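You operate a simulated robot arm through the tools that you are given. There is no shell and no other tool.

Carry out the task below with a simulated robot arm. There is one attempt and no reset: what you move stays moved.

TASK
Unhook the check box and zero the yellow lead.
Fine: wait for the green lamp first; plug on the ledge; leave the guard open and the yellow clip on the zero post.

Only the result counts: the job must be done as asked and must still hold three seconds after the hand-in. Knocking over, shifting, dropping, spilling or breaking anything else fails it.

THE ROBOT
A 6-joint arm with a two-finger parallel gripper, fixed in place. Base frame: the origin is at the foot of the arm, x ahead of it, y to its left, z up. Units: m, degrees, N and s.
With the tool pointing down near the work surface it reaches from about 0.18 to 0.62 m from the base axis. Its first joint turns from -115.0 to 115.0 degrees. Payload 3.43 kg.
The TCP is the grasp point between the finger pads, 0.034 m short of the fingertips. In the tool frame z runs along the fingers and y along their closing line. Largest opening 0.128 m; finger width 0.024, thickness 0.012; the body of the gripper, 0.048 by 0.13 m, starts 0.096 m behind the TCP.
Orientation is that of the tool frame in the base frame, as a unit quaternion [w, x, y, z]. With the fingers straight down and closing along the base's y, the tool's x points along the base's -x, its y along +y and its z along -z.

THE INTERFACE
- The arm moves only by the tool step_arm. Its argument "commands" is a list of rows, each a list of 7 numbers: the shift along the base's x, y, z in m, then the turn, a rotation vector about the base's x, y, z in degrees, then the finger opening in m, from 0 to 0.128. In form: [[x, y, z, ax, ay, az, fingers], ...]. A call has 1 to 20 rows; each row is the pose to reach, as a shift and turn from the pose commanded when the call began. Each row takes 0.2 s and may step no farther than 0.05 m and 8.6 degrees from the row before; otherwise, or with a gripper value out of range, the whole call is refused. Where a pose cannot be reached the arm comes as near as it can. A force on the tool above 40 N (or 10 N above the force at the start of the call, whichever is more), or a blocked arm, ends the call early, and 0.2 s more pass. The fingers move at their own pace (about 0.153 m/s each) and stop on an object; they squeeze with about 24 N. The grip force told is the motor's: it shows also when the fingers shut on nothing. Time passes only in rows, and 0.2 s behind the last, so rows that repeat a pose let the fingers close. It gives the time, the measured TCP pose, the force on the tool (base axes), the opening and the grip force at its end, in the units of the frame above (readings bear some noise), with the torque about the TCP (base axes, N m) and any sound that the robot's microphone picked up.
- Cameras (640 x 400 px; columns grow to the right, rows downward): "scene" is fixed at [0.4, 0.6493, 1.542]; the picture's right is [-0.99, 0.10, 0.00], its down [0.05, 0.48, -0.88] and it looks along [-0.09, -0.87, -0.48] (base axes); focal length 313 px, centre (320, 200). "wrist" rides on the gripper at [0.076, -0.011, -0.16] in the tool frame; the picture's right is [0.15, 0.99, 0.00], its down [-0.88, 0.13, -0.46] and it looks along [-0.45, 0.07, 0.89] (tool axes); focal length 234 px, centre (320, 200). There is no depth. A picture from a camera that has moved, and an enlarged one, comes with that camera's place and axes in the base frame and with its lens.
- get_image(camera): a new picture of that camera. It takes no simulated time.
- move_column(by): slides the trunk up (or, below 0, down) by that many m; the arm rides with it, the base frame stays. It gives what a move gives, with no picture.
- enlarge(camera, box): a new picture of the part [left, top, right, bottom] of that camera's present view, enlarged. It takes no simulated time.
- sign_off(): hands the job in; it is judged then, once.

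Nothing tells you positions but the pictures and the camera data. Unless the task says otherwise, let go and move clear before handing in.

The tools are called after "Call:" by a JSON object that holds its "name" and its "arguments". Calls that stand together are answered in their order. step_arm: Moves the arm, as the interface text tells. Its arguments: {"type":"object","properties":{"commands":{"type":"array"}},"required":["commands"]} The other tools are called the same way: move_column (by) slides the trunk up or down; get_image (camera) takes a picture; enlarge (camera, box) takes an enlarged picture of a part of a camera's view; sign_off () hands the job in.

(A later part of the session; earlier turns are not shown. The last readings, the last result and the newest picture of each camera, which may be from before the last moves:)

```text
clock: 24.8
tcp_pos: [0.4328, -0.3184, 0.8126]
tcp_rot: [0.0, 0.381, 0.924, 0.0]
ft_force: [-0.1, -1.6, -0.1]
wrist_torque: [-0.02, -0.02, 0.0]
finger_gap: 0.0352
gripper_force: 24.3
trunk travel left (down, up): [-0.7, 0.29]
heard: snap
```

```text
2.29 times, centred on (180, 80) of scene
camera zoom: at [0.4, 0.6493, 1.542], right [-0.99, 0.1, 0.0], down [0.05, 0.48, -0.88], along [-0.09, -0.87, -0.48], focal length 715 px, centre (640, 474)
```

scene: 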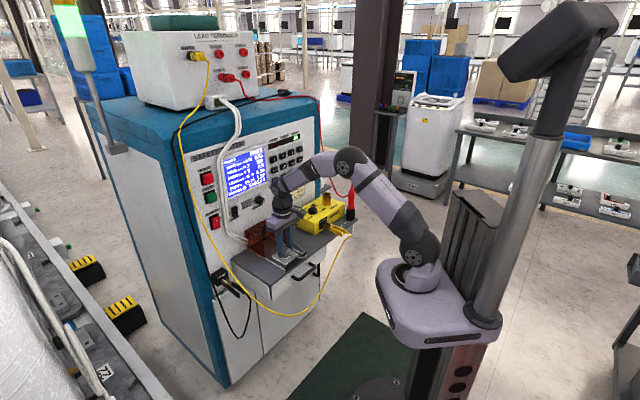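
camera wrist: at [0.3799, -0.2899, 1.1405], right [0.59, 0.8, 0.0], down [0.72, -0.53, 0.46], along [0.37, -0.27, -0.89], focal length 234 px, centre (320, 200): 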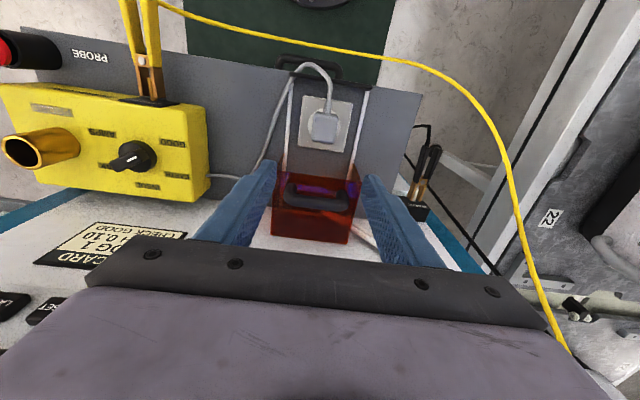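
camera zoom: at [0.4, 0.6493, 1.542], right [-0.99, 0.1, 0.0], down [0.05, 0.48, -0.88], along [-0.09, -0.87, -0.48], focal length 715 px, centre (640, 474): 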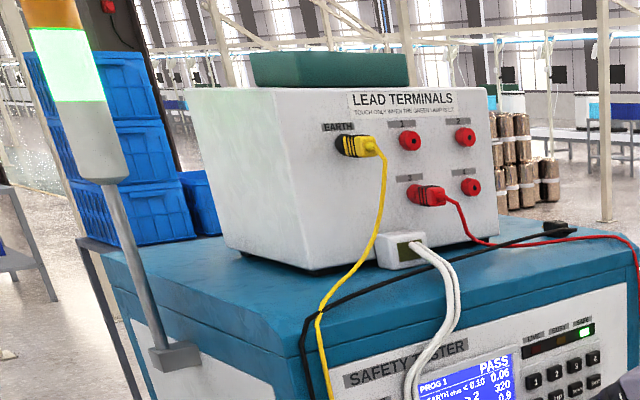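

Everything is unchanged and green, so the snap was just the grip taking hold. Now I'll draw the plug straight up slowly.

Call:
{"name": "step_arm", "arguments": {"commands": [[0, 0, 0.004, 0, 0, 0, 0.02], [0, 0, 0.009, 0, 0, 0, 0.02], [0, 0, 0.015, 0, 0, 0, 0.02], [0, 0, 0.022, 0, 0, 0, 0.02], [0, 0, 0.03, 0, 0, 0, 0.02], [0, 0, 0.04, 0, 0, 0, 0.02]]}}

Call:
{"name": "enlarge", "arguments": {"camera": "scene", "box": [255, 210, 335, 270]}}

Call:
{"name": "enlarge", "arguments": {"camera": "wrist", "box": [200, 100, 440, 250]}}

```text
clock: 26.2
tcp_pos: [0.4325, -0.3202, 0.854]
tcp_rot: [0.001, 0.382, 0.924, 0.0]
ft_force: [-0.3, -0.4, 0.6]
wrist_torque: [-0.02, -0.01, -0.02]
finger_gap: 0.0199
gripper_force: 0.0
trunk travel left (down, up): [-0.7, 0.29]
```

```text
6.67 times, centred on (295, 240) of scene
camera zoom: at [0.4, 0.6493, 1.542], right [-0.99, 0.1, 0.0], down [0.05, 0.48, -0.88], along [-0.09, -0.87, -0.48], focal length 2086 px, centre (487, -67)
```

zoom: 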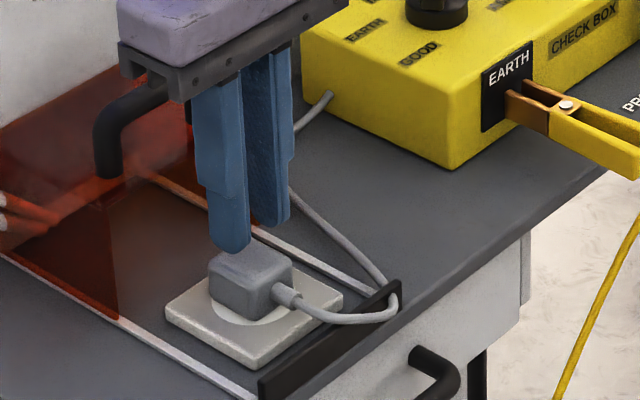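

```text
2.67 times, centred on (320, 175) of wrist
camera zoom: at [0.3712, -0.2734, 1.0141], right [0.59, 0.8, 0.0], down [0.72, -0.53, 0.46], along [0.37, -0.27, -0.89], focal length 624 px, centre (320, 267)
```

zoom: 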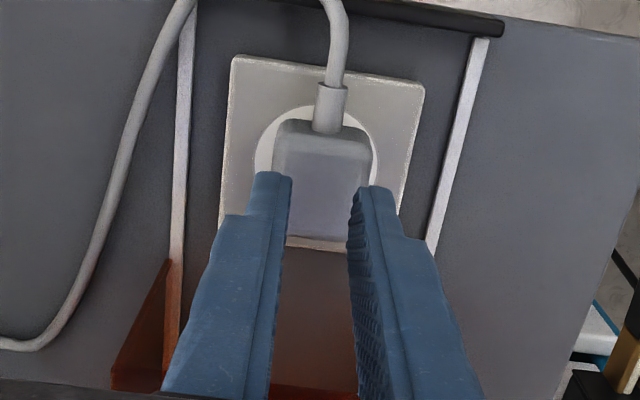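

The fingers slipped off the plug, since the grip was shallow and the socket holds it firmly. I'll open, rise a little and look closely at the plug's state.

Call:
{"name": "step_arm", "arguments": {"commands": [[0, 0, 0.01, 0, 0, 0, 0.05], [0, 0, 0.02, 0, 0, 0, 0.072], [0, 0, 0.03, 0, 0, 0, 0.072]]}}

Call:
{"name": "enlarge", "arguments": {"camera": "scene", "box": [275, 235, 325, 270]}}

Call:
{"name": "enlarge", "arguments": {"camera": "wrist", "box": [260, 90, 380, 200]}}

```text
clock: 27.0
tcp_pos: [0.4323, -0.3195, 0.8843]
tcp_rot: [0.0, 0.382, 0.924, 0.0]
ft_force: [0.4, 0.9, -0.1]
wrist_torque: [0.02, 0.01, 0.0]
finger_gap: 0.0716
gripper_force: 0.0
trunk travel left (down, up): [-0.7, 0.29]
```

```text
11.43 times, centred on (300, 252) of scene
camera zoom: at [0.4, 0.6493, 1.542], right [-0.99, 0.1, 0.0], down [0.05, 0.48, -0.88], along [-0.09, -0.87, -0.48], focal length 3576 px, centre (549, -400)
```

zoom: 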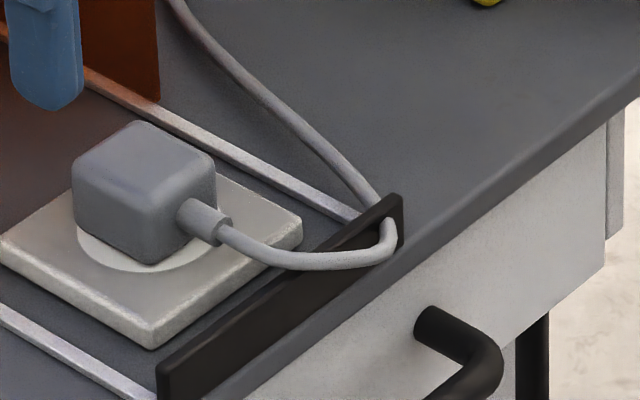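

```text
3.64 times, centred on (320, 145) of wrist
camera zoom: at [0.3707, -0.2742, 1.0444], right [0.59, 0.8, 0.0], down [0.72, -0.53, 0.46], along [0.37, -0.27, -0.89], focal length 852 px, centre (320, 400)
```

zoom: 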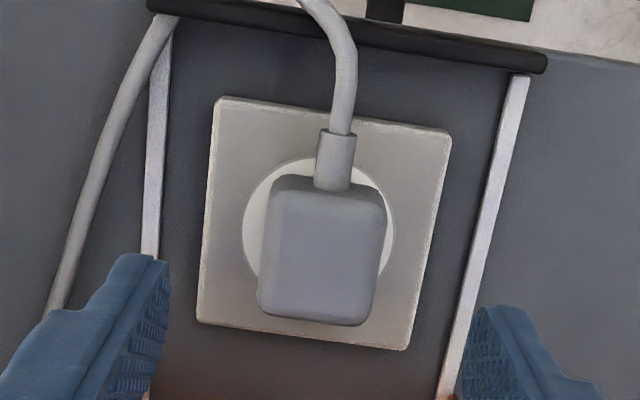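

The plug is still seated and undamaged. I'll take it again with the fingertips lower, right at the plate, and pull in small steps to read the force.

Call:
{"name": "step_arm", "arguments": {"commands": [[0.0005, 0.001, -0.02, 0, 0, 0, 0.06], [0.0005, 0.001, -0.04, 0, 0, 0, 0.06], [0.0005, 0.001, -0.06, 0, 0, 0, 0.06], [0.0005, 0.001, -0.072, 0, 0, 0, 0.06], [0.0005, 0.001, -0.078, 0, 0, 0, 0.06]]}}

Call:
{"name": "step_arm", "arguments": {"commands": [[0, 0, -0.002, 0, 0, 0, 0.06], [0, 0, -0.004, 0, 0, 0, 0.06]]}}

Call:
{"name": "enlarge", "arguments": {"camera": "scene", "box": [275, 235, 325, 270]}}

```text
clock: 28.2
tcp_pos: [0.4331, -0.3191, 0.8059]
tcp_rot: [0.0, 0.382, 0.924, 0.0]
ft_force: [-0.7, -1.4, 2.0]
wrist_torque: [-0.05, 0.05, 0.0]
finger_gap: 0.0603
gripper_force: 0.0
trunk travel left (down, up): [-0.7, 0.29]
```

```text
clock: 28.8
tcp_pos: [0.4347, -0.3192, 0.8065]
tcp_rot: [0.005, 0.382, 0.924, -0.002]
ft_force: [-2.6, 0.0, 25.8]
wrist_torque: [-0.4, 0.88, -0.1]
finger_gap: 0.0608
gripper_force: 0.2
trunk travel left (down, up): [-0.7, 0.29]
```

```text
11.43 times, centred on (300, 252) of scene
camera zoom: at [0.4, 0.6493, 1.542], right [-0.99, 0.1, 0.0], down [0.05, 0.48, -0.88], along [-0.09, -0.87, -0.48], focal length 3576 px, centre (549, -400)
```

zoom: 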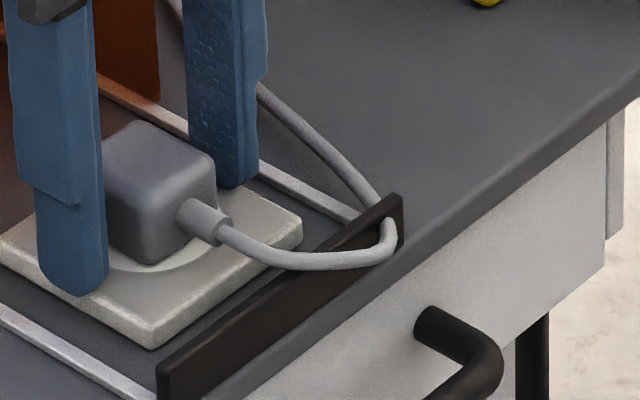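

The fingertips touch the plate at TCP z 0.806. I'll lift a millimetre off it, centre slightly forward, and close firmly.

Call:
{"name": "step_arm", "arguments": {"commands": [[-0.0015, 0.0015, 0.005, 0, 0, 0, 0.06], [-0.003, 0.0025, 0.005, 0, 0, 0, 0.045], [-0.003, 0.0025, 0.005, 0, 0, 0, 0.02], [-0.003, 0.0025, 0.005, 0, 0, 0, 0.0], [-0.003, 0.0025, 0.005, 0, 0, 0, 0.0]]}}

Call:
{"name": "step_arm", "arguments": {"commands": [[0, 0, 0.001, 0, 0, 0, 0.0], [0, 0, 0.002, 0, 0, 0, 0.0], [0, 0, 0.003, 0, 0, 0, 0.0]]}}

Call:
{"name": "step_arm", "arguments": {"commands": [[0, 0, 0.001, 0, 0, 0, 0.0], [0, 0, 0.002, 0, 0, 0, 0.0]]}}

Call:
{"name": "enlarge", "arguments": {"camera": "scene", "box": [275, 235, 325, 270]}}

```text
clock: 30.0
tcp_pos: [0.4314, -0.3163, 0.8064]
tcp_rot: [-0.001, 0.382, 0.924, 0.001]
ft_force: [-0.4, 0.5, 0.0]
wrist_torque: [0.03, 0.05, -0.02]
finger_gap: 0.0352
gripper_force: 23.4
trunk travel left (down, up): [-0.7, 0.29]
```

```text
clock: 30.8
tcp_pos: [0.4318, -0.316, 0.8097]
tcp_rot: [-0.001, 0.382, 0.924, 0.0]
ft_force: [0.7, -0.2, 0.0]
wrist_torque: [-0.02, -0.01, 0.01]
finger_gap: 0.0351
gripper_force: 24.2
trunk travel left (down, up): [-0.7, 0.29]
```

```text
clock: 31.4
tcp_pos: [0.431, -0.3158, 0.812]
tcp_rot: [0.0, 0.382, 0.924, -0.001]
ft_force: [-0.9, -0.2, -1.1]
wrist_torque: [-0.02, 0.0, 0.06]
finger_gap: 0.0353
gripper_force: 23.5
trunk travel left (down, up): [-0.7, 0.29]
```

```text
11.43 times, centred on (300, 252) of scene
camera zoom: at [0.4, 0.6493, 1.542], right [-0.99, 0.1, 0.0], down [0.05, 0.48, -0.88], along [-0.09, -0.87, -0.48], focal length 3576 px, centre (549, -400)
```

zoom: 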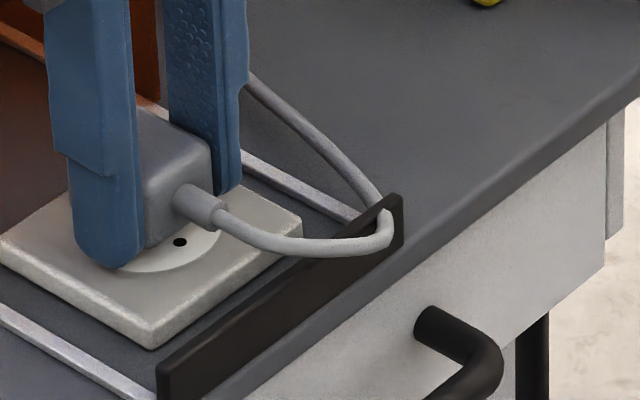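

The plug is rising with the fingers now, and a socket hole is showing. I'll keep lifting gently.

Call:
{"name": "step_arm", "arguments": {"commands": [[0, 0, 0.002, 0, 0, 0, 0.0], [0, 0, 0.004, 0, 0, 0, 0.0], [0, 0, 0.006, 0, 0, 0, 0.0], [0, 0, 0.008, 0, 0, 0, 0.0], [0, 0, 0.01, 0, 0, 0, 0.0]]}}

Call:
{"name": "enlarge", "arguments": {"camera": "scene", "box": [275, 225, 325, 260]}}

```text
clock: 32.6
tcp_pos: [0.4314, -0.3153, 0.8216]
tcp_rot: [0.0, 0.382, 0.924, 0.0]
ft_force: [-0.1, 0.0, -0.7]
wrist_torque: [0.0, -0.02, -0.06]
finger_gap: 0.035
gripper_force: 23.9
trunk travel left (down, up): [-0.7, 0.29]
```

```text
11.43 times, centred on (300, 242) of scene
camera zoom: at [0.4, 0.6493, 1.542], right [-0.99, 0.1, 0.0], down [0.05, 0.48, -0.88], along [-0.09, -0.87, -0.48], focal length 3576 px, centre (549, -286)
```

zoom: 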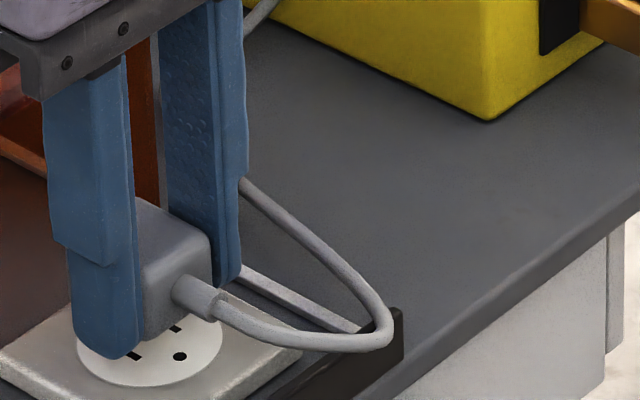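

The plug is free of the socket. I'll lift it clear and look at its underside before choosing the set-down spot on the bare ledge between the rails and the box.

Call:
{"name": "step_arm", "arguments": {"commands": [[0, 0, 0.008, 0, 0, 0, 0.0], [0, 0, 0.018, 0, 0, 0, 0.0], [0, 0, 0.028, 0, 0, 0, 0.0], [0, 0, 0.038, 0, 0, 0, 0.0], [0, 0, 0.048, 0, 0, 0, 0.0]]}}

Call:
{"name": "enlarge", "arguments": {"camera": "scene", "box": [260, 205, 340, 265]}}

Call:
{"name": "enlarge", "arguments": {"camera": "wrist", "box": [120, 60, 440, 260]}}

```text
clock: 33.8
tcp_pos: [0.4316, -0.3144, 0.8687]
tcp_rot: [0.0, 0.382, 0.924, -0.001]
ft_force: [0.0, -0.2, 0.2]
wrist_torque: [-0.01, 0.01, -0.01]
finger_gap: 0.0352
gripper_force: 24.4
trunk travel left (down, up): [-0.7, 0.29]
```

```text
6.67 times, centred on (300, 235) of scene
camera zoom: at [0.4, 0.6493, 1.542], right [-0.99, 0.1, 0.0], down [0.05, 0.48, -0.88], along [-0.09, -0.87, -0.48], focal length 2086 px, centre (453, -33)
```

zoom: 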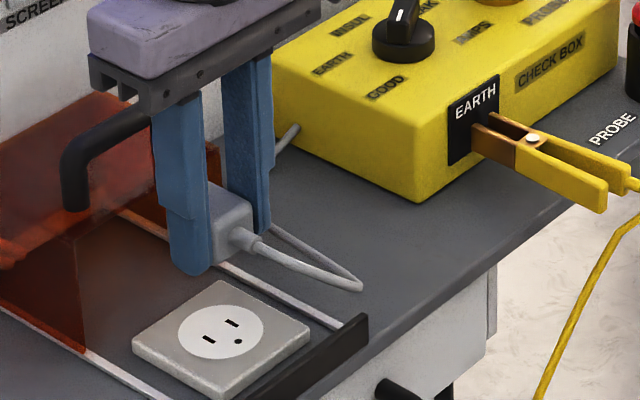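

```text
2.00 times, centred on (280, 160) of wrist
camera zoom: at [0.3679, -0.269, 1.0294], right [0.59, 0.8, 0.0], down [0.72, -0.53, 0.46], along [0.37, -0.27, -0.89], focal length 468 px, centre (400, 280)
```

zoom: 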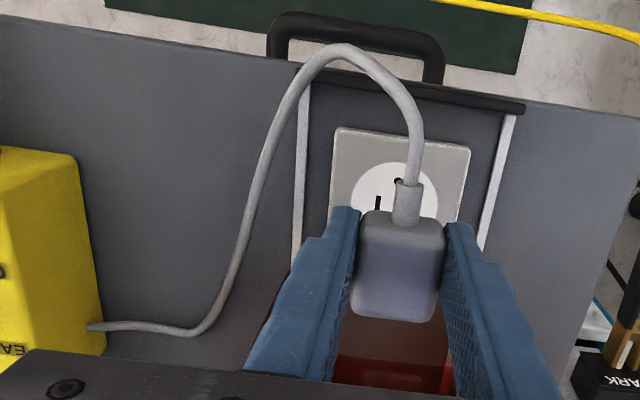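

The plug hangs level with no long pins, and its cord leads to the box's near end. I'll carry it sideways to the bare ledge around (0.357, -0.392) and lower it partway.

Call:
{"name": "step_arm", "arguments": {"commands": [[-0.0124, -0.013, 0.004, 0, 0, 0, 0.0], [-0.0248, -0.026, 0.004, 0, 0, 0, 0.0], [-0.0372, -0.039, 0.004, 0, 0, 0, 0.0], [-0.0496, -0.052, 0.004, 0, 0, 0, 0.0], [-0.062, -0.065, 0.002, 0, 0, 0, 0.0], [-0.0745, -0.078, 0, 0, 0, 0, 0.0], [-0.0745, -0.078, -0.02, 0, 0, 0, 0.0], [-0.0745, -0.078, -0.04, 0, 0, 0, 0.0], [-0.0745, -0.078, -0.06, 0, 0, 0, 0.0]]}}

Call:
{"name": "enlarge", "arguments": {"camera": "scene", "box": [260, 195, 350, 265]}}

Call:
{"name": "enlarge", "arguments": {"camera": "wrist", "box": [120, 60, 440, 260]}}

```text
clock: 35.8
tcp_pos: [0.3561, -0.3934, 0.8102]
tcp_rot: [0.0, 0.382, 0.924, 0.0]
ft_force: [-0.1, -0.2, -0.8]
wrist_torque: [-0.01, 0.02, -0.05]
finger_gap: 0.0353
gripper_force: 23.9
trunk travel left (down, up): [-0.7, 0.29]
```

```text
5.71 times, centred on (305, 230) of scene
camera zoom: at [0.4, 0.6493, 1.542], right [-0.99, 0.1, 0.0], down [0.05, 0.48, -0.88], along [-0.09, -0.87, -0.48], focal length 1788 px, centre (406, 29)
```

zoom: 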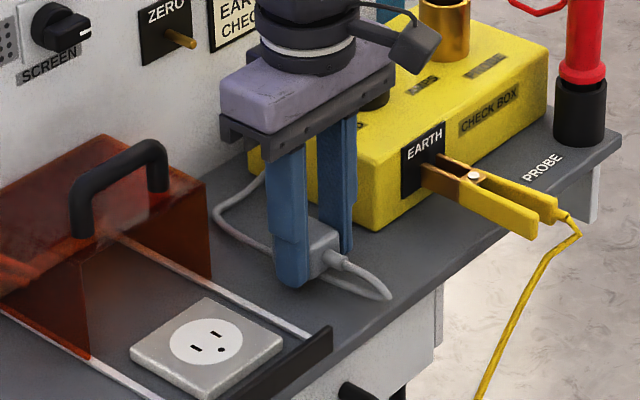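

```text
2.00 times, centred on (280, 160) of wrist
camera zoom: at [0.2939, -0.3481, 0.9692], right [0.59, 0.8, 0.0], down [0.72, -0.53, 0.46], along [0.37, -0.27, -0.89], focal length 468 px, centre (400, 280)
```

zoom: 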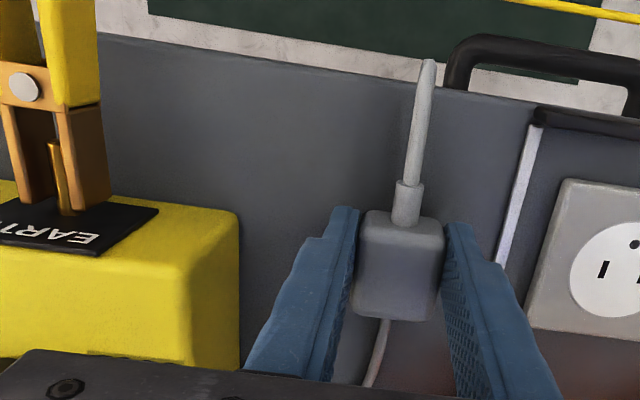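

The cord has looped back beneath the plug, so setting it down here might rest it on the cord. I'll raise it a little and turn it so the cord exits toward the box, which should lay the slack beside the plug.

Call:
{"name": "step_arm", "arguments": {"commands": [[0, 0, 0.015, 0, 0, 0, 0.0], [0, 0, 0.03, 0, 0, 8, 0.0], [0, 0, 0.03, 0, 0, 16, 0.0], [0, 0, 0.03, 0, 0, 24, 0.0], [0, 0, 0.03, 0, 0, 32, 0.0], [0, 0, 0.03, 0, 0, 40, 0.0], [0, 0, 0.03, 0, 0, 48, 0.0]]}}

Call:
{"name": "enlarge", "arguments": {"camera": "scene", "box": [260, 195, 350, 265]}}

Call:
{"name": "get_image", "arguments": {"camera": "wrist"}}

```text
clock: 37.4
tcp_pos: [0.3568, -0.394, 0.8385]
tcp_rot: [0.0, -0.029, 1.0, 0.0]
ft_force: [-0.7, -0.8, -0.6]
wrist_torque: [-0.04, 0.0, 0.04]
finger_gap: 0.0353
gripper_force: 24.2
trunk travel left (down, up): [-0.7, 0.29]
```

```text
5.71 times, centred on (305, 230) of scene
camera zoom: at [0.4, 0.6493, 1.542], right [-0.99, 0.1, 0.0], down [0.05, 0.48, -0.88], along [-0.09, -0.87, -0.48], focal length 1788 px, centre (406, 29)
```

zoom: 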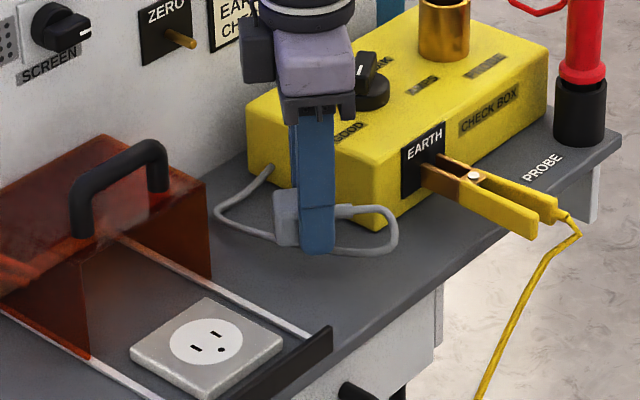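

```text
taken
camera wrist: at [0.2807, -0.4094, 0.9997], right [-0.2, 0.98, 0.0], down [0.87, 0.18, 0.46], along [0.45, 0.09, -0.89], focal length 234 px, centre (320, 200)
```

wrist: 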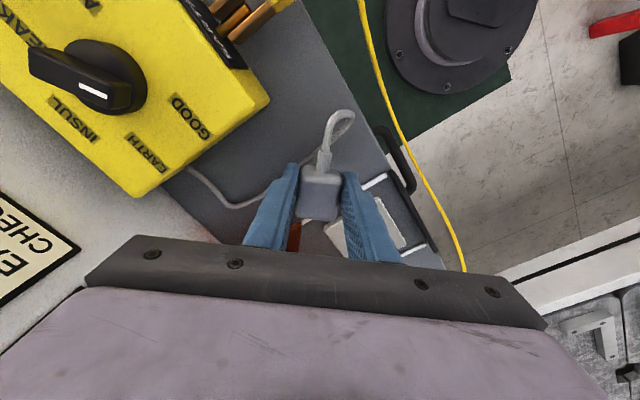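

The slack still curls under the plug because the cord wants to leave the box sideways first. I'll turn the plug so its cord exits along the ledge away from the box, which makes a natural U-bend beside it, and rotate in clear air.

Call:
{"name": "step_arm", "arguments": {"commands": [[0, 0, 0.01, 0, 0, -8.1, 0.0], [0, 0, 0.02, 0, 0, -16.2, 0.0], [0, 0, 0.02, 0, 0, -24.3, 0.0], [0, 0, 0.02, 0, 0, -32.4, 0.0], [0, 0, 0.02, 0, 0, -40.5, 0.0], [0, 0, 0.02, 0, 0, -48.6, 0.0], [-0.003, 0.002, 0.02, 0, 0, -56.7, 0.0], [-0.006, 0.002, 0.02, 0, 0, -64.8, 0.0], [-0.01, 0.002, 0.02, 0, 0, -72.9, 0.0], [-0.015, 0.002, 0.02, 0, 0, -81, 0.0], [-0.02, 0.002, 0.02, 0, 0, -89.1, 0.0], [-0.025, 0.002, 0.02, 0, 0, -97.2, 0.0], [-0.03, 0.002, 0.02, 0, 0, -105.3, 0.0], [-0.035, 0.002, 0.02, 0, 0, -113.4, 0.0], [-0.035, 0.002, 0.02, 0, 0, -121.5, 0.0], [-0.035, 0.002, 0.02, 0, 0, -129.6, 0.0], [-0.035, 0.002, 0.02, 0, 0, -137.7, 0.0]]}}

Call:
{"name": "enlarge", "arguments": {"camera": "scene", "box": [260, 195, 350, 265]}}

Call:
{"name": "get_image", "arguments": {"camera": "wrist"}}

```text
clock: 41.0
tcp_pos: [0.3219, -0.3919, 0.8602]
tcp_rot: [-0.001, 0.923, 0.385, 0.0]
ft_force: [-0.1, 0.0, -0.5]
wrist_torque: [-0.04, -0.01, -0.02]
finger_gap: 0.0351
gripper_force: 23.8
trunk travel left (down, up): [-0.7, 0.29]
```

```text
5.71 times, centred on (305, 230) of scene
camera zoom: at [0.4, 0.6493, 1.542], right [-0.99, 0.1, 0.0], down [0.05, 0.48, -0.88], along [-0.09, -0.87, -0.48], focal length 1788 px, centre (406, 29)
```

zoom: 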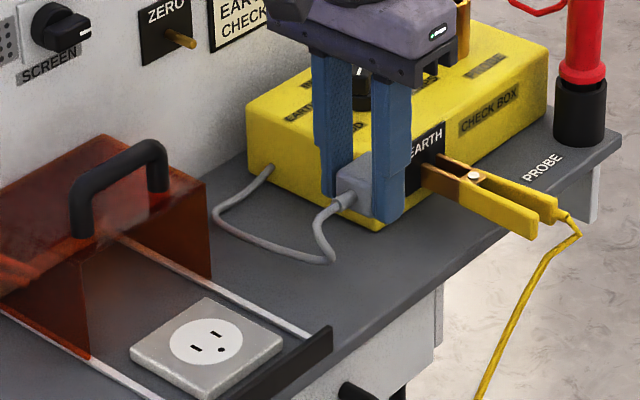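

```text
taken
camera wrist: at [0.3659, -0.33, 1.0201], right [0.81, -0.59, 0.0], down [-0.53, -0.72, 0.46], along [-0.27, -0.37, -0.89], focal length 234 px, centre (320, 200)
```

wrist: 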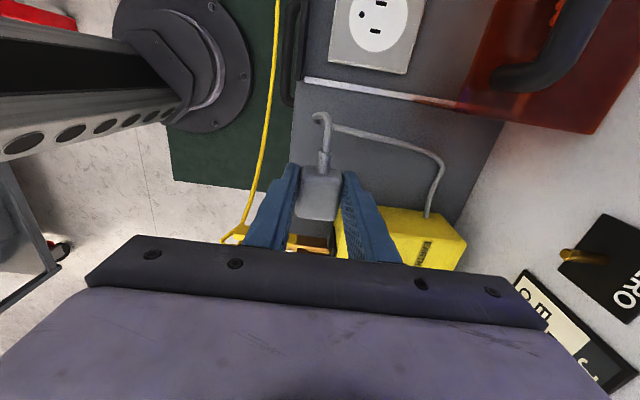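

The cord now bends clear beside the plug. I'll lower it toward the ledge at (0.322, -0.392), slowing near contact.

Call:
{"name": "step_arm", "arguments": {"commands": [[0, 0, -0.015, 0, 0, 0, 0.0], [0, 0, -0.03, 0, 0, 0, 0.0], [0, 0, -0.045, 0, 0, 0, 0.0], [0, 0, -0.058, 0, 0, 0, 0.0], [0, 0, -0.066, 0, 0, 0, 0.0]]}}

Call:
{"name": "step_arm", "arguments": {"commands": [[0, 0, -0.002, 0, 0, 0, 0.0], [0, 0, -0.004, 0, 0, 0, 0.0]]}}

Call:
{"name": "enlarge", "arguments": {"camera": "scene", "box": [260, 195, 350, 265]}}

```text
clock: 42.2
tcp_pos: [0.321, -0.3915, 0.7945]
tcp_rot: [0.001, 0.922, 0.386, 0.001]
ft_force: [-0.6, 0.2, 6.3]
wrist_torque: [0.13, 0.06, 0.0]
finger_gap: 0.0351
gripper_force: 23.8
trunk travel left (down, up): [-0.7, 0.29]
```

```text
clock: 42.8
tcp_pos: [0.3211, -0.3922, 0.7944]
tcp_rot: [0.006, 0.922, 0.386, 0.001]
ft_force: [-3.5, -0.9, 36.2]
wrist_torque: [0.71, 0.56, 0.01]
finger_gap: 0.0351
gripper_force: 23.9
trunk travel left (down, up): [-0.7, 0.29]
```

```text
5.71 times, centred on (305, 230) of scene
camera zoom: at [0.4, 0.6493, 1.542], right [-0.99, 0.1, 0.0], down [0.05, 0.48, -0.88], along [-0.09, -0.87, -0.48], focal length 1788 px, centre (406, 29)
```

zoom: 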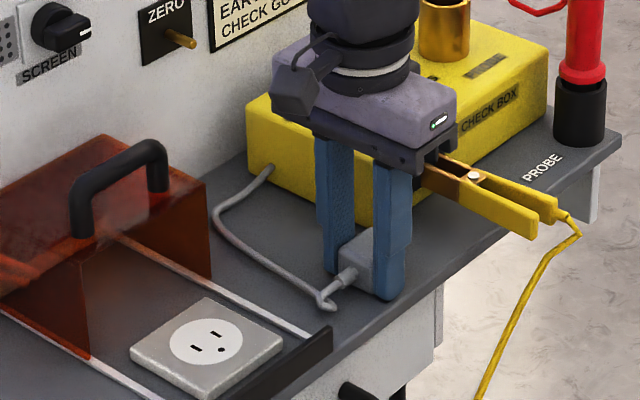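

The plug is on the ledge (contact at TCP z 0.794). I'll relax the downward push, open gently, and check that it stays put.

Call:
{"name": "step_arm", "arguments": {"commands": [[0, 0, 0.003, 0, 0, 0, 0.0], [0, 0, 0.004, 0, 0, 0, 0.03], [0, 0, 0.004, 0, 0, 0, 0.045], [0, 0, 0.004, 0, 0, 0, 0.06], [0, 0, 0.004, 0, 0, 0, 0.06]]}}

Call:
{"name": "enlarge", "arguments": {"camera": "scene", "box": [260, 195, 350, 265]}}

```text
clock: 44.0
tcp_pos: [0.3239, -0.3926, 0.7939]
tcp_rot: [0.004, 0.922, 0.386, 0.002]
ft_force: [8.7, -10.9, 16.7]
wrist_torque: [0.13, -0.04, -0.08]
finger_gap: 0.0521
gripper_force: 0.0
trunk travel left (down, up): [-0.7, 0.29]
```

```text
5.71 times, centred on (305, 230) of scene
camera zoom: at [0.4, 0.6493, 1.542], right [-0.99, 0.1, 0.0], down [0.05, 0.48, -0.88], along [-0.09, -0.87, -0.48], focal length 1788 px, centre (406, 29)
```

zoom: 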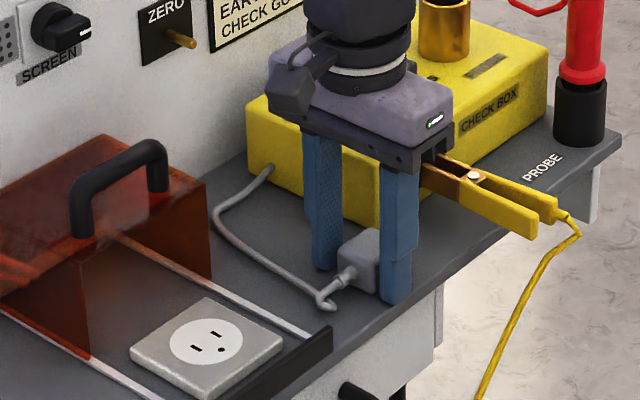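

There is still some fingertip contact with the ledge, so I'll rise straight up off it and confirm the plug stays.

Call:
{"name": "step_arm", "arguments": {"commands": [[0, 0, 0.004, 0, 0, 0, 0.053], [0, 0, 0.008, 0, 0, 0, 0.056], [0, 0, 0.014, 0, 0, 0, 0.06], [0, 0, 0.024, 0, 0, 0, 0.06], [0, 0, 0.04, 0, 0, 0, 0.06], [0, 0, 0.065, 0, 0, 0, 0.06], [0, 0, 0.1, 0, 0, 0, 0.06]]}}

Call:
{"name": "enlarge", "arguments": {"camera": "scene", "box": [260, 195, 350, 265]}}

Call:
{"name": "get_image", "arguments": {"camera": "wrist"}}

Call:
{"name": "get_image", "arguments": {"camera": "scene"}}

```text
clock: 45.6
tcp_pos: [0.3206, -0.3918, 0.8934]
tcp_rot: [-0.001, 0.922, 0.386, 0.0]
ft_force: [-0.6, 0.3, -0.9]
wrist_torque: [-0.02, -0.01, 0.0]
finger_gap: 0.0601
gripper_force: 0.0
trunk travel left (down, up): [-0.7, 0.29]
```

```text
5.71 times, centred on (305, 230) of scene
camera zoom: at [0.4, 0.6493, 1.542], right [-0.99, 0.1, 0.0], down [0.05, 0.48, -0.88], along [-0.09, -0.87, -0.48], focal length 1788 px, centre (406, 29)
```

zoom: 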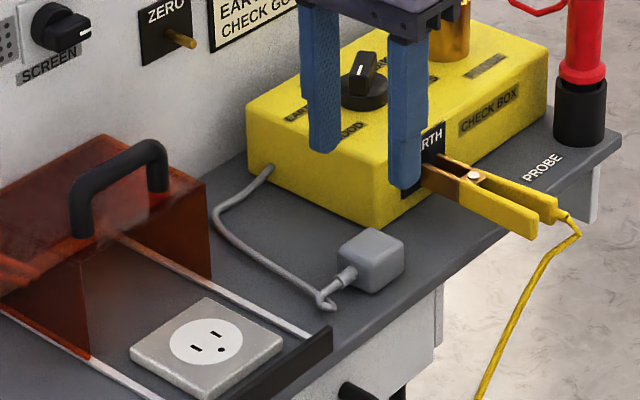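

```text
taken
camera wrist: at [0.3643, -0.3294, 1.0541], right [0.81, -0.59, 0.0], down [-0.53, -0.72, 0.46], along [-0.27, -0.37, -0.89], focal length 234 px, centre (320, 200)
```

wrist: 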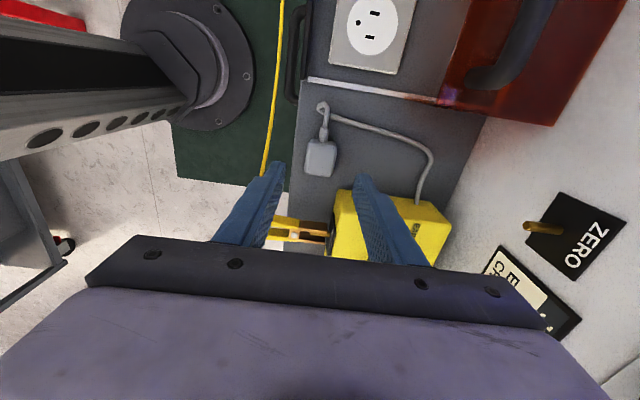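

```text
taken
```

scene: 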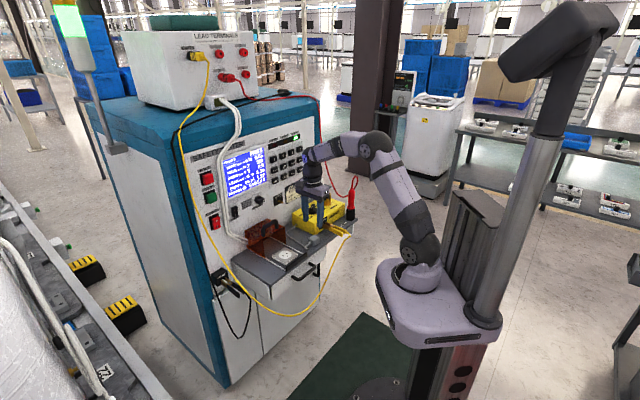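

The plug stands on the ledge, the guard is open, and the lamp and SAFE are green. Next I'll turn the wrist square again and move to a viewing spot in front of the clip.

Call:
{"name": "step_arm", "arguments": {"commands": [[0, 0, 0.03, 0, 0, 0, 0.06], [0, 0, 0.057, 0, 0, 0, 0.06], [-0.015, 0.0005, 0.057, 0, 0, 8.2, 0.06], [-0.03, 0.001, 0.057, 0, 0, 16.4, 0.06], [-0.045, 0.0015, 0.057, 0, 0, 24.6, 0.06], [-0.06, 0.002, 0.057, 0, 0, 32.8, 0.06], [-0.075, 0.0025, 0.057, 0, 0, 41, 0.06], [-0.09, 0.003, 0.057, 0, 0, 49.2, 0.06], [-0.105, 0.0035, 0.057, 0, 0, 57.4, 0.06], [-0.12, 0.004, 0.057, 0, 0, 65.6, 0.06], [-0.135, 0.0045, 0.057, 0, 0, 73.8, 0.06], [-0.15, 0.005, 0.057, 0, 0, 82, 0.06], [-0.156, 0.005, 0.057, 0, 0, 90.2, 0.06]]}}

Call:
{"name": "get_image", "arguments": {"camera": "wrist"}}

Call:
{"name": "enlarge", "arguments": {"camera": "wrist", "box": [250, 100, 390, 230]}}

Call:
{"name": "enlarge", "arguments": {"camera": "scene", "box": [310, 200, 370, 250]}}

```text
clock: 48.4
tcp_pos: [0.1664, -0.3879, 0.9512]
tcp_rot: [0.0, 0.377, 0.926, 0.001]
ft_force: [-0.4, -1.0, -0.1]
wrist_torque: [-0.02, 0.0, -0.01]
finger_gap: 0.0602
gripper_force: 0.1
trunk travel left (down, up): [-0.7, 0.29]
```

```text
taken
camera wrist: at [0.1024, -0.3421, 1.1114], right [0.59, 0.81, 0.0], down [0.72, -0.52, 0.46], along [0.37, -0.27, -0.89], focal length 234 px, centre (320, 200)
```

wrist: 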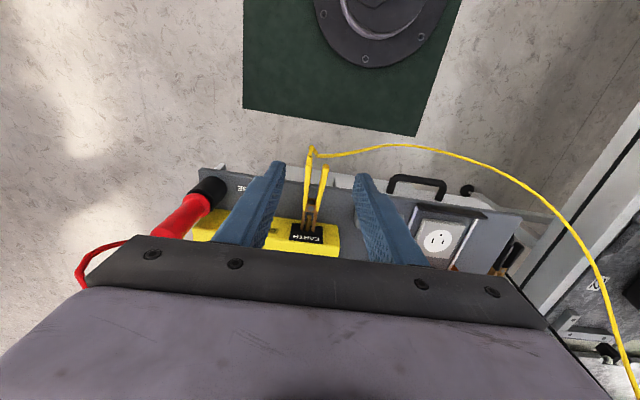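

```text
3.08 times, centred on (320, 165) of wrist
camera zoom: at [0.1024, -0.3421, 1.1114], right [0.59, 0.81, 0.0], down [0.72, -0.52, 0.46], along [0.37, -0.27, -0.89], focal length 720 px, centre (320, 308)
```

zoom: 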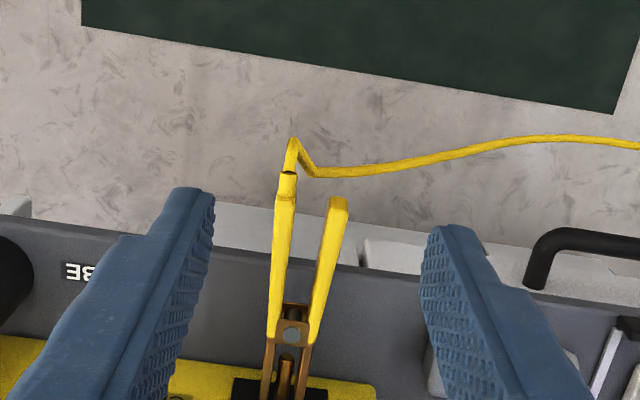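

```text
8.00 times, centred on (340, 225) of scene
camera zoom: at [0.4, 0.6493, 1.542], right [-0.99, 0.1, 0.0], down [0.05, 0.48, -0.88], along [-0.09, -0.87, -0.48], focal length 2503 px, centre (160, 0)
```

zoom: 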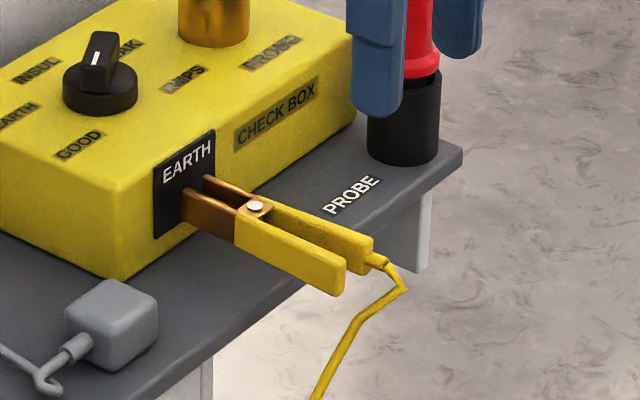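

I can see the clip clearly: its centreline is at about a = -0.155 along the ledge, and its handles end near (0.18, -0.40, 0.80). I'll centre over the handle ends and come down to just above them.

Call:
{"name": "step_arm", "arguments": {"commands": [[0.0124, -0.0116, -0.01, 0, 0, -0.7, 0.06], [0.0248, -0.0233, -0.03, 0, 0, -0.7, 0.06], [0.0248, -0.0233, -0.06, 0, 0, -0.7, 0.06], [0.0248, -0.0233, -0.09, 0, 0, -0.7, 0.06]]}}

Call:
{"name": "enlarge", "arguments": {"camera": "wrist", "box": [220, 100, 420, 240]}}

Call:
{"name": "enlarge", "arguments": {"camera": "scene", "box": [310, 200, 370, 250]}}

```text
clock: 49.4
tcp_pos: [0.1916, -0.4089, 0.8609]
tcp_rot: [0.0, 0.383, 0.924, 0.001]
ft_force: [-0.1, 0.3, 0.9]
wrist_torque: [0.02, -0.02, 0.04]
finger_gap: 0.06
gripper_force: 0.0
trunk travel left (down, up): [-0.7, 0.29]
```

```text
2.86 times, centred on (320, 170) of wrist
camera zoom: at [0.1287, -0.3633, 1.0201], right [0.6, 0.8, 0.0], down [0.71, -0.53, 0.46], along [0.37, -0.27, -0.89], focal length 669 px, centre (320, 286)
```

zoom: 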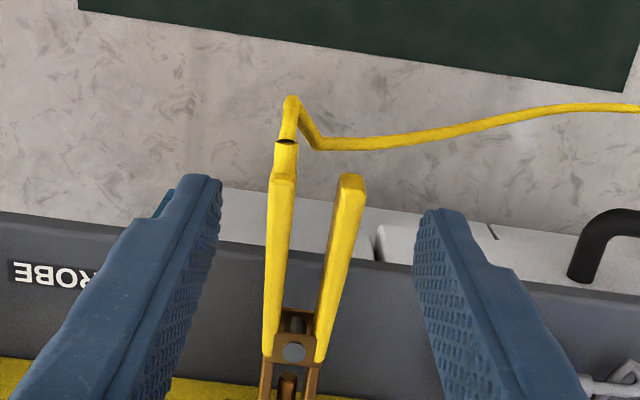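

```text
8.00 times, centred on (340, 225) of scene
camera zoom: at [0.4, 0.6493, 1.542], right [-0.99, 0.1, 0.0], down [0.05, 0.48, -0.88], along [-0.09, -0.87, -0.48], focal length 2503 px, centre (160, 0)
```

zoom: 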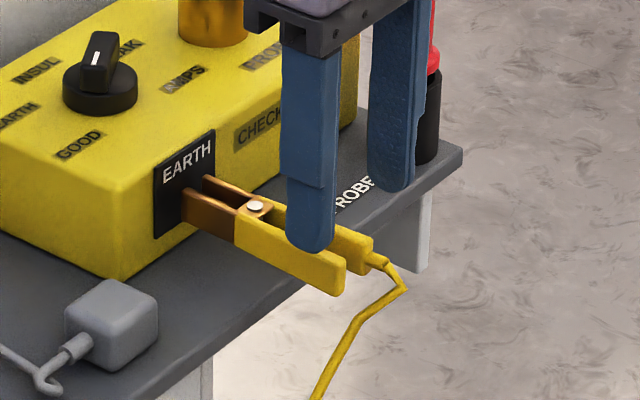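

The fingers straddle the two handles well; I'll shift a couple of millimetres, then lower to handle height without closing yet.

Call:
{"name": "step_arm", "arguments": {"commands": [[0.0028, -0.0057, -0.015, 0, 0, 0, 0.06], [0.0028, -0.0057, -0.03, 0, 0, 0, 0.06], [0.0028, -0.0057, -0.045, 0, 0, 0, 0.06], [0.0028, -0.0057, -0.06, 0, 0, 0, 0.06]]}}

Call:
{"name": "enlarge", "arguments": {"camera": "wrist", "box": [220, 100, 420, 240]}}

Call:
{"name": "enlarge", "arguments": {"camera": "scene", "box": [310, 200, 370, 250]}}

Call:
{"name": "get_image", "arguments": {"camera": "scene"}}

```text
clock: 50.4
tcp_pos: [0.1946, -0.4143, 0.8015]
tcp_rot: [0.0, 0.384, 0.923, 0.001]
ft_force: [0.3, 0.4, 0.6]
wrist_torque: [-0.01, -0.04, 0.02]
finger_gap: 0.0599
gripper_force: 0.1
trunk travel left (down, up): [-0.7, 0.29]
```

```text
2.86 times, centred on (320, 170) of wrist
camera zoom: at [0.1315, -0.3691, 0.961], right [0.6, 0.8, 0.0], down [0.71, -0.53, 0.46], along [0.37, -0.27, -0.89], focal length 669 px, centre (320, 286)
```

zoom: 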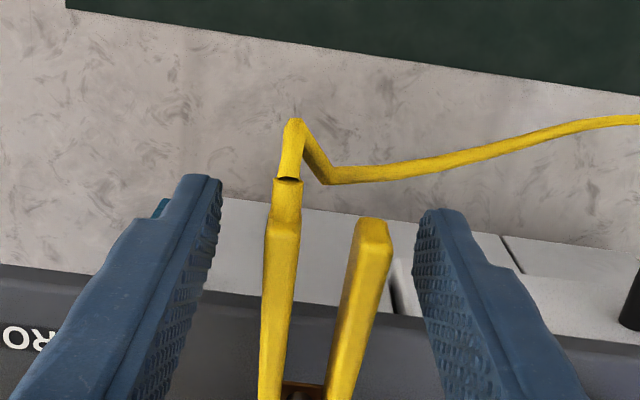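

```text
8.00 times, centred on (340, 225) of scene
camera zoom: at [0.4, 0.6493, 1.542], right [-0.99, 0.1, 0.0], down [0.05, 0.48, -0.88], along [-0.09, -0.87, -0.48], focal length 2503 px, centre (160, 0)
```

zoom: 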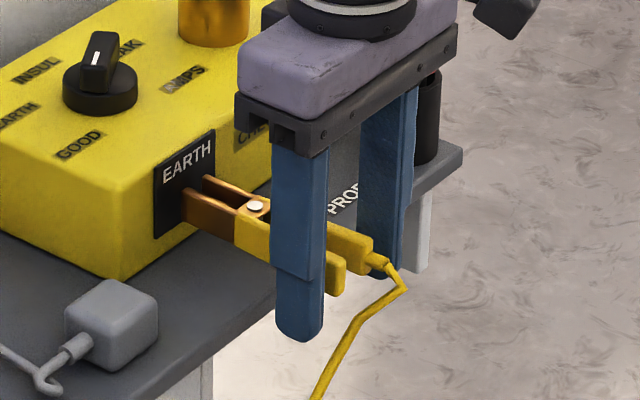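

```text
taken
```

scene: 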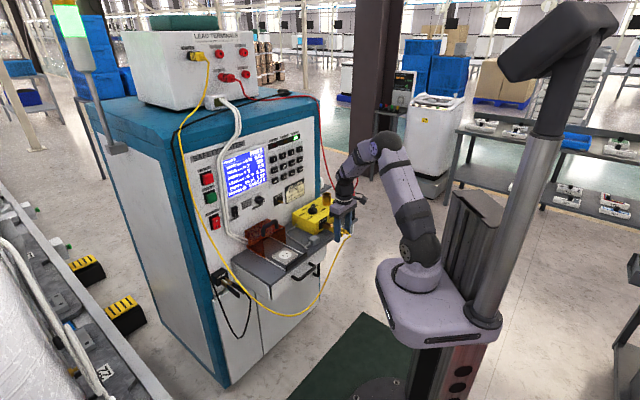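

The lamp is green and the fingers are at handle height on both sides. I'll squeeze the handles now and look at whether the jaws open.

Call:
{"name": "step_arm", "arguments": {"commands": [[0, 0, 0, 0, 0, 0, 0.045], [0, 0, 0, 0, 0, 0, 0.03], [0, 0, 0, 0, 0, 0, 0.015], [0, 0, 0, 0, 0, 0, 0.0], [0, 0, 0, 0, 0, 0, 0.0], [0, 0, 0, 0, 0, 0, 0.0]]}}

Call:
{"name": "enlarge", "arguments": {"camera": "wrist", "box": [220, 120, 420, 260]}}

Call:
{"name": "enlarge", "arguments": {"camera": "scene", "box": [310, 200, 370, 250]}}

```text
clock: 51.8
tcp_pos: [0.1934, -0.4155, 0.7995]
tcp_rot: [0.0, 0.383, 0.924, 0.0]
ft_force: [-0.1, -0.6, -0.2]
wrist_torque: [0.01, 0.02, 0.02]
finger_gap: 0.033
gripper_force: 24.1
trunk travel left (down, up): [-0.7, 0.29]
```

```text
2.86 times, centred on (320, 190) of wrist
camera zoom: at [0.1314, -0.369, 0.9612], right [0.6, 0.8, 0.0], down [0.71, -0.53, 0.46], along [0.37, -0.27, -0.89], focal length 669 px, centre (320, 229)
```

zoom: 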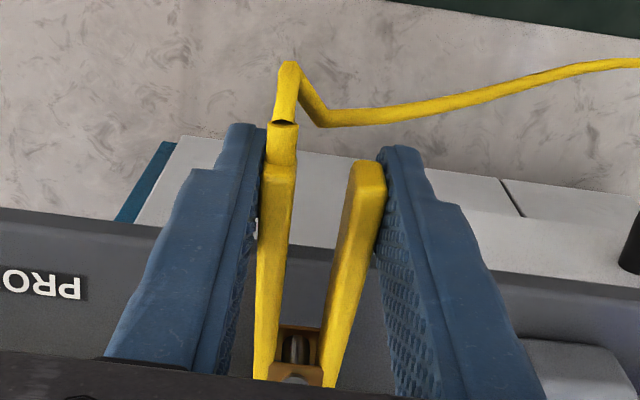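

```text
8.00 times, centred on (340, 225) of scene
camera zoom: at [0.4, 0.6493, 1.542], right [-0.99, 0.1, 0.0], down [0.05, 0.48, -0.88], along [-0.09, -0.87, -0.48], focal length 2503 px, centre (160, 0)
```

zoom: 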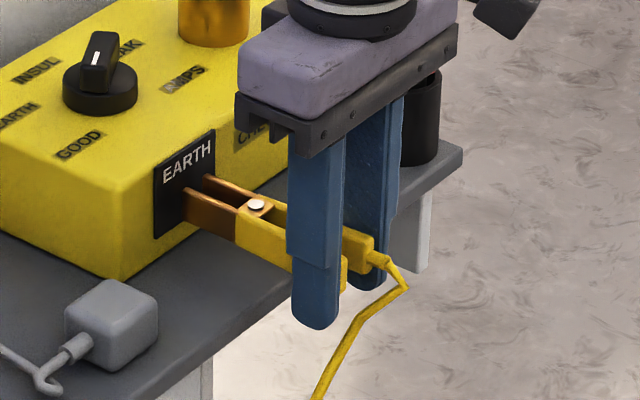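

The handles are rigid: gripped at 33 mm with no jaw motion, so the clip probably slides off the post. I'll pull gently straight outward in small steps and watch the force.

Call:
{"name": "step_arm", "arguments": {"commands": [[-0.0014, 0.0014, 0, 0, 0, 0, 0.0], [-0.0028, 0.0028, 0, 0, 0, 0, 0.0], [-0.0042, 0.0042, 0, 0, 0, 0, 0.0]]}}

Call:
{"name": "enlarge", "arguments": {"camera": "scene", "box": [310, 200, 370, 250]}}

```text
clock: 52.6
tcp_pos: [0.1896, -0.4125, 0.8006]
tcp_rot: [0.0, 0.383, 0.924, 0.0]
ft_force: [-0.8, 1.0, 0.4]
wrist_torque: [0.02, 0.01, 0.02]
finger_gap: 0.0328
gripper_force: 24.6
trunk travel left (down, up): [-0.7, 0.29]
```

```text
8.00 times, centred on (340, 225) of scene
camera zoom: at [0.4, 0.6493, 1.542], right [-0.99, 0.1, 0.0], down [0.05, 0.48, -0.88], along [-0.09, -0.87, -0.48], focal length 2503 px, centre (160, 0)
```

zoom: 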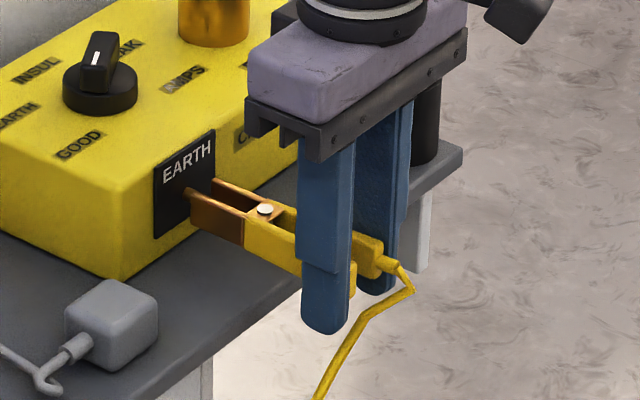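

The clip slides off the post with the fingers at low force. I'll continue pulling straight out until it's clear.

Call:
{"name": "step_arm", "arguments": {"commands": [[-0.0035, 0.0035, 0, 0, 0, 0, 0.0], [-0.007, 0.007, 0, 0, 0, 0, 0.0], [-0.0105, 0.0105, 0, 0, 0, 0, 0.0], [-0.014, 0.014, 0, 0, 0, 0, 0.0], [-0.0175, 0.0175, 0, 0, 0, 0, 0.0], [-0.021, 0.021, 0, 0, 0, 0, 0.0], [-0.0245, 0.0245, 0, 0, 0, 0, 0.0], [-0.028, 0.028, 0, 0, 0, 0, 0.0], [-0.0315, 0.0315, 0, 0, 0, 0, 0.0], [-0.035, 0.035, 0, 0, 0, 0, 0.0]]}}

Call:
{"name": "enlarge", "arguments": {"camera": "scene", "box": [300, 190, 390, 260]}}

Call:
{"name": "enlarge", "arguments": {"camera": "wrist", "box": [220, 120, 420, 260]}}

```text
clock: 54.8
tcp_pos: [0.1547, -0.3768, 0.8009]
tcp_rot: [0.0, 0.384, 0.923, 0.0]
ft_force: [-0.7, 0.2, -0.2]
wrist_torque: [0.06, 0.03, -0.02]
finger_gap: 0.0331
gripper_force: 23.8
trunk travel left (down, up): [-0.7, 0.29]
```

```text
5.71 times, centred on (345, 225) of scene
camera zoom: at [0.4, 0.6493, 1.542], right [-0.99, 0.1, 0.0], down [0.05, 0.48, -0.88], along [-0.09, -0.87, -0.48], focal length 1788 px, centre (177, 57)
```

zoom: 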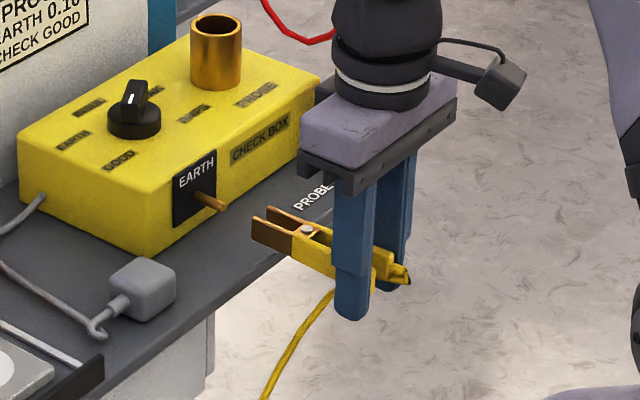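

```text
2.86 times, centred on (320, 190) of wrist
camera zoom: at [0.0918, -0.3309, 0.9613], right [0.6, 0.8, 0.0], down [0.71, -0.53, 0.46], along [0.37, -0.27, -0.89], focal length 669 px, centre (320, 229)
```

zoom: 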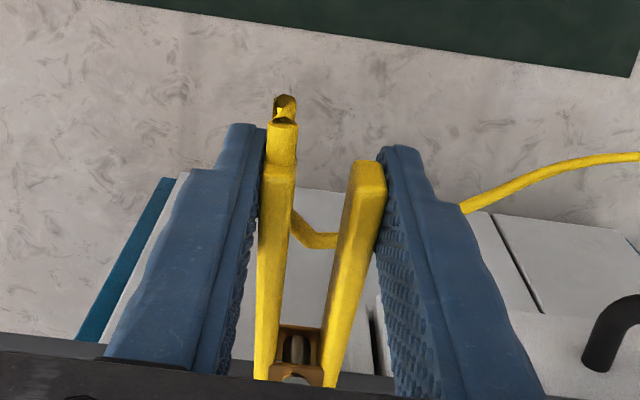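

The clip is free of the EARTH post and held securely. I'll lift it well clear and turn the wrist to a side view where both the EARTH and ZERO posts are visible, so I can measure the offset between them.

Call:
{"name": "step_arm", "arguments": {"commands": [[0, 0, 0.02, 0, 0, 0, 0.0], [0, 0, 0.05, 0, 0, 0, 0.0], [0, 0, 0.08, 0, 0, 0, 0.0], [0, 0, 0.11, 0, 0, 0, 0.0], [0, 0, 0.14, 0, 0, 0, 0.0], [0, 0, 0.17, 0, 0, 0, 0.0], [0.007, 0.004, 0.19, 0, 0, 8.2, 0.0], [0.014, 0.008, 0.2, 0, 0, 16.4, 0.0], [0.021, 0.012, 0.2, 0, 0, 24.6, 0.0], [0.028, 0.016, 0.2, 0, 0, 32.8, 0.0], [0.035, 0.02, 0.2, 0, 0, 41, 0.0], [0.042, 0.024, 0.2, 0, 0, 49.2, 0.0], [0.049, 0.028, 0.2, 0, 0, 57.4, 0.0], [0.056, 0.032, 0.2, 0, 0, 65.6, 0.0], [0.063, 0.036, 0.2, 0, 0, 73.8, 0.0], [0.07, 0.04, 0.2, 0, 0, 82, 0.0], [0.0786, 0.0445, 0.2, 0, 0, 90, 0.0], [0.0786, 0.0445, 0.2, 0, 0, 90, 0.0]]}}

Call:
{"name": "get_image", "arguments": {"camera": "wrist"}}

Call:
{"name": "get_image", "arguments": {"camera": "scene"}}

```text
clock: 58.6
tcp_pos: [0.2326, -0.3318, 1.0001]
tcp_rot: [0.0, -0.383, 0.924, 0.001]
ft_force: [0.2, -0.2, -1.1]
wrist_torque: [-0.03, 0.02, -0.01]
finger_gap: 0.033
gripper_force: 23.5
trunk travel left (down, up): [-0.7, 0.29]
```

```text
taken
camera wrist: at [0.1859, -0.3934, 1.1607], right [-0.8, 0.6, 0.0], down [0.53, 0.71, 0.46], along [0.27, 0.37, -0.89], focal length 234 px, centre (320, 200)
```

wrist: 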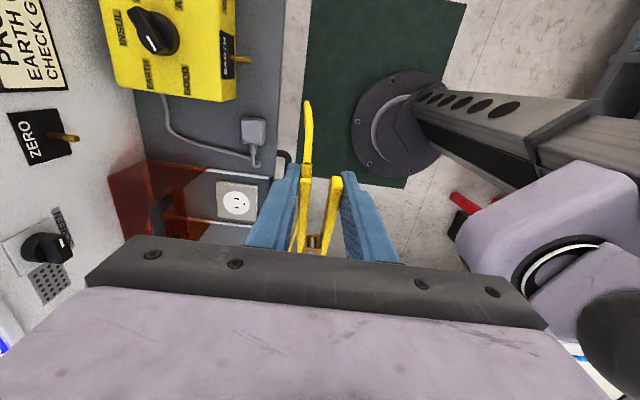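

```text
taken
```

scene: 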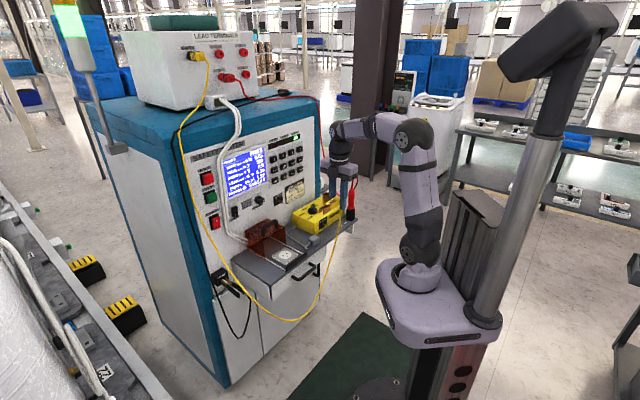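

Both posts are in view and the lamp is green. I'll enlarge each post in both cameras to measure their tips and bases.

Call:
{"name": "enlarge", "arguments": {"camera": "wrist", "box": [0, 90, 100, 180]}}

Call:
{"name": "enlarge", "arguments": {"camera": "wrist", "box": [200, 20, 280, 110]}}

Call:
{"name": "enlarge", "arguments": {"camera": "scene", "box": [260, 175, 340, 235]}}

```text
4.44 times, centred on (50, 135) of wrist
camera zoom: at [0.1859, -0.3934, 1.1607], right [-0.8, 0.6, 0.0], down [0.53, 0.71, 0.46], along [0.27, 0.37, -0.89], focal length 1041 px, centre (1520, 489)
```

zoom: 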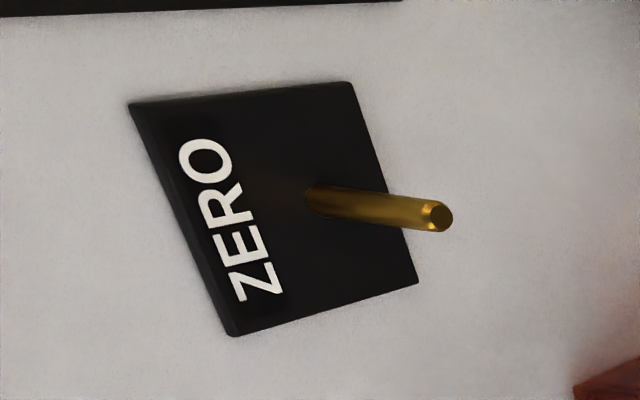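

```text
4.44 times, centred on (240, 65) of wrist
camera zoom: at [0.1859, -0.3934, 1.1607], right [-0.8, 0.6, 0.0], down [0.53, 0.71, 0.46], along [0.27, 0.37, -0.89], focal length 1041 px, centre (676, 800)
```

zoom: 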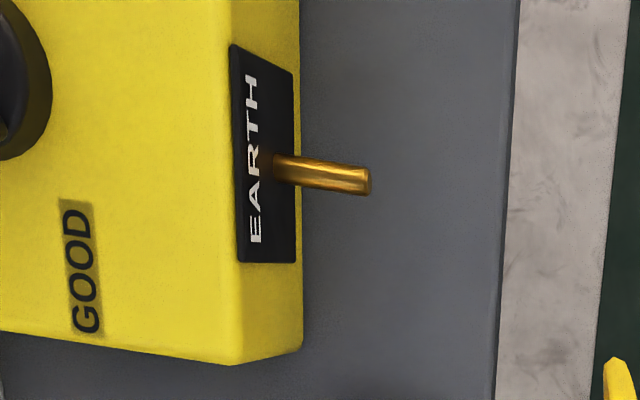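

```text
6.67 times, centred on (300, 205) of scene
camera zoom: at [0.4, 0.6493, 1.542], right [-0.99, 0.1, 0.0], down [0.05, 0.48, -0.88], along [-0.09, -0.87, -0.48], focal length 2086 px, centre (453, 167)
```

zoom: 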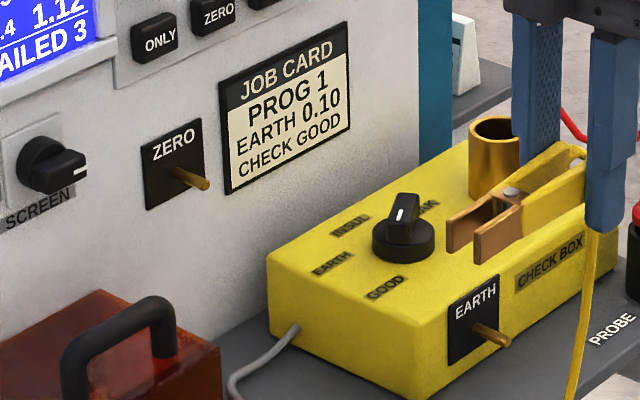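

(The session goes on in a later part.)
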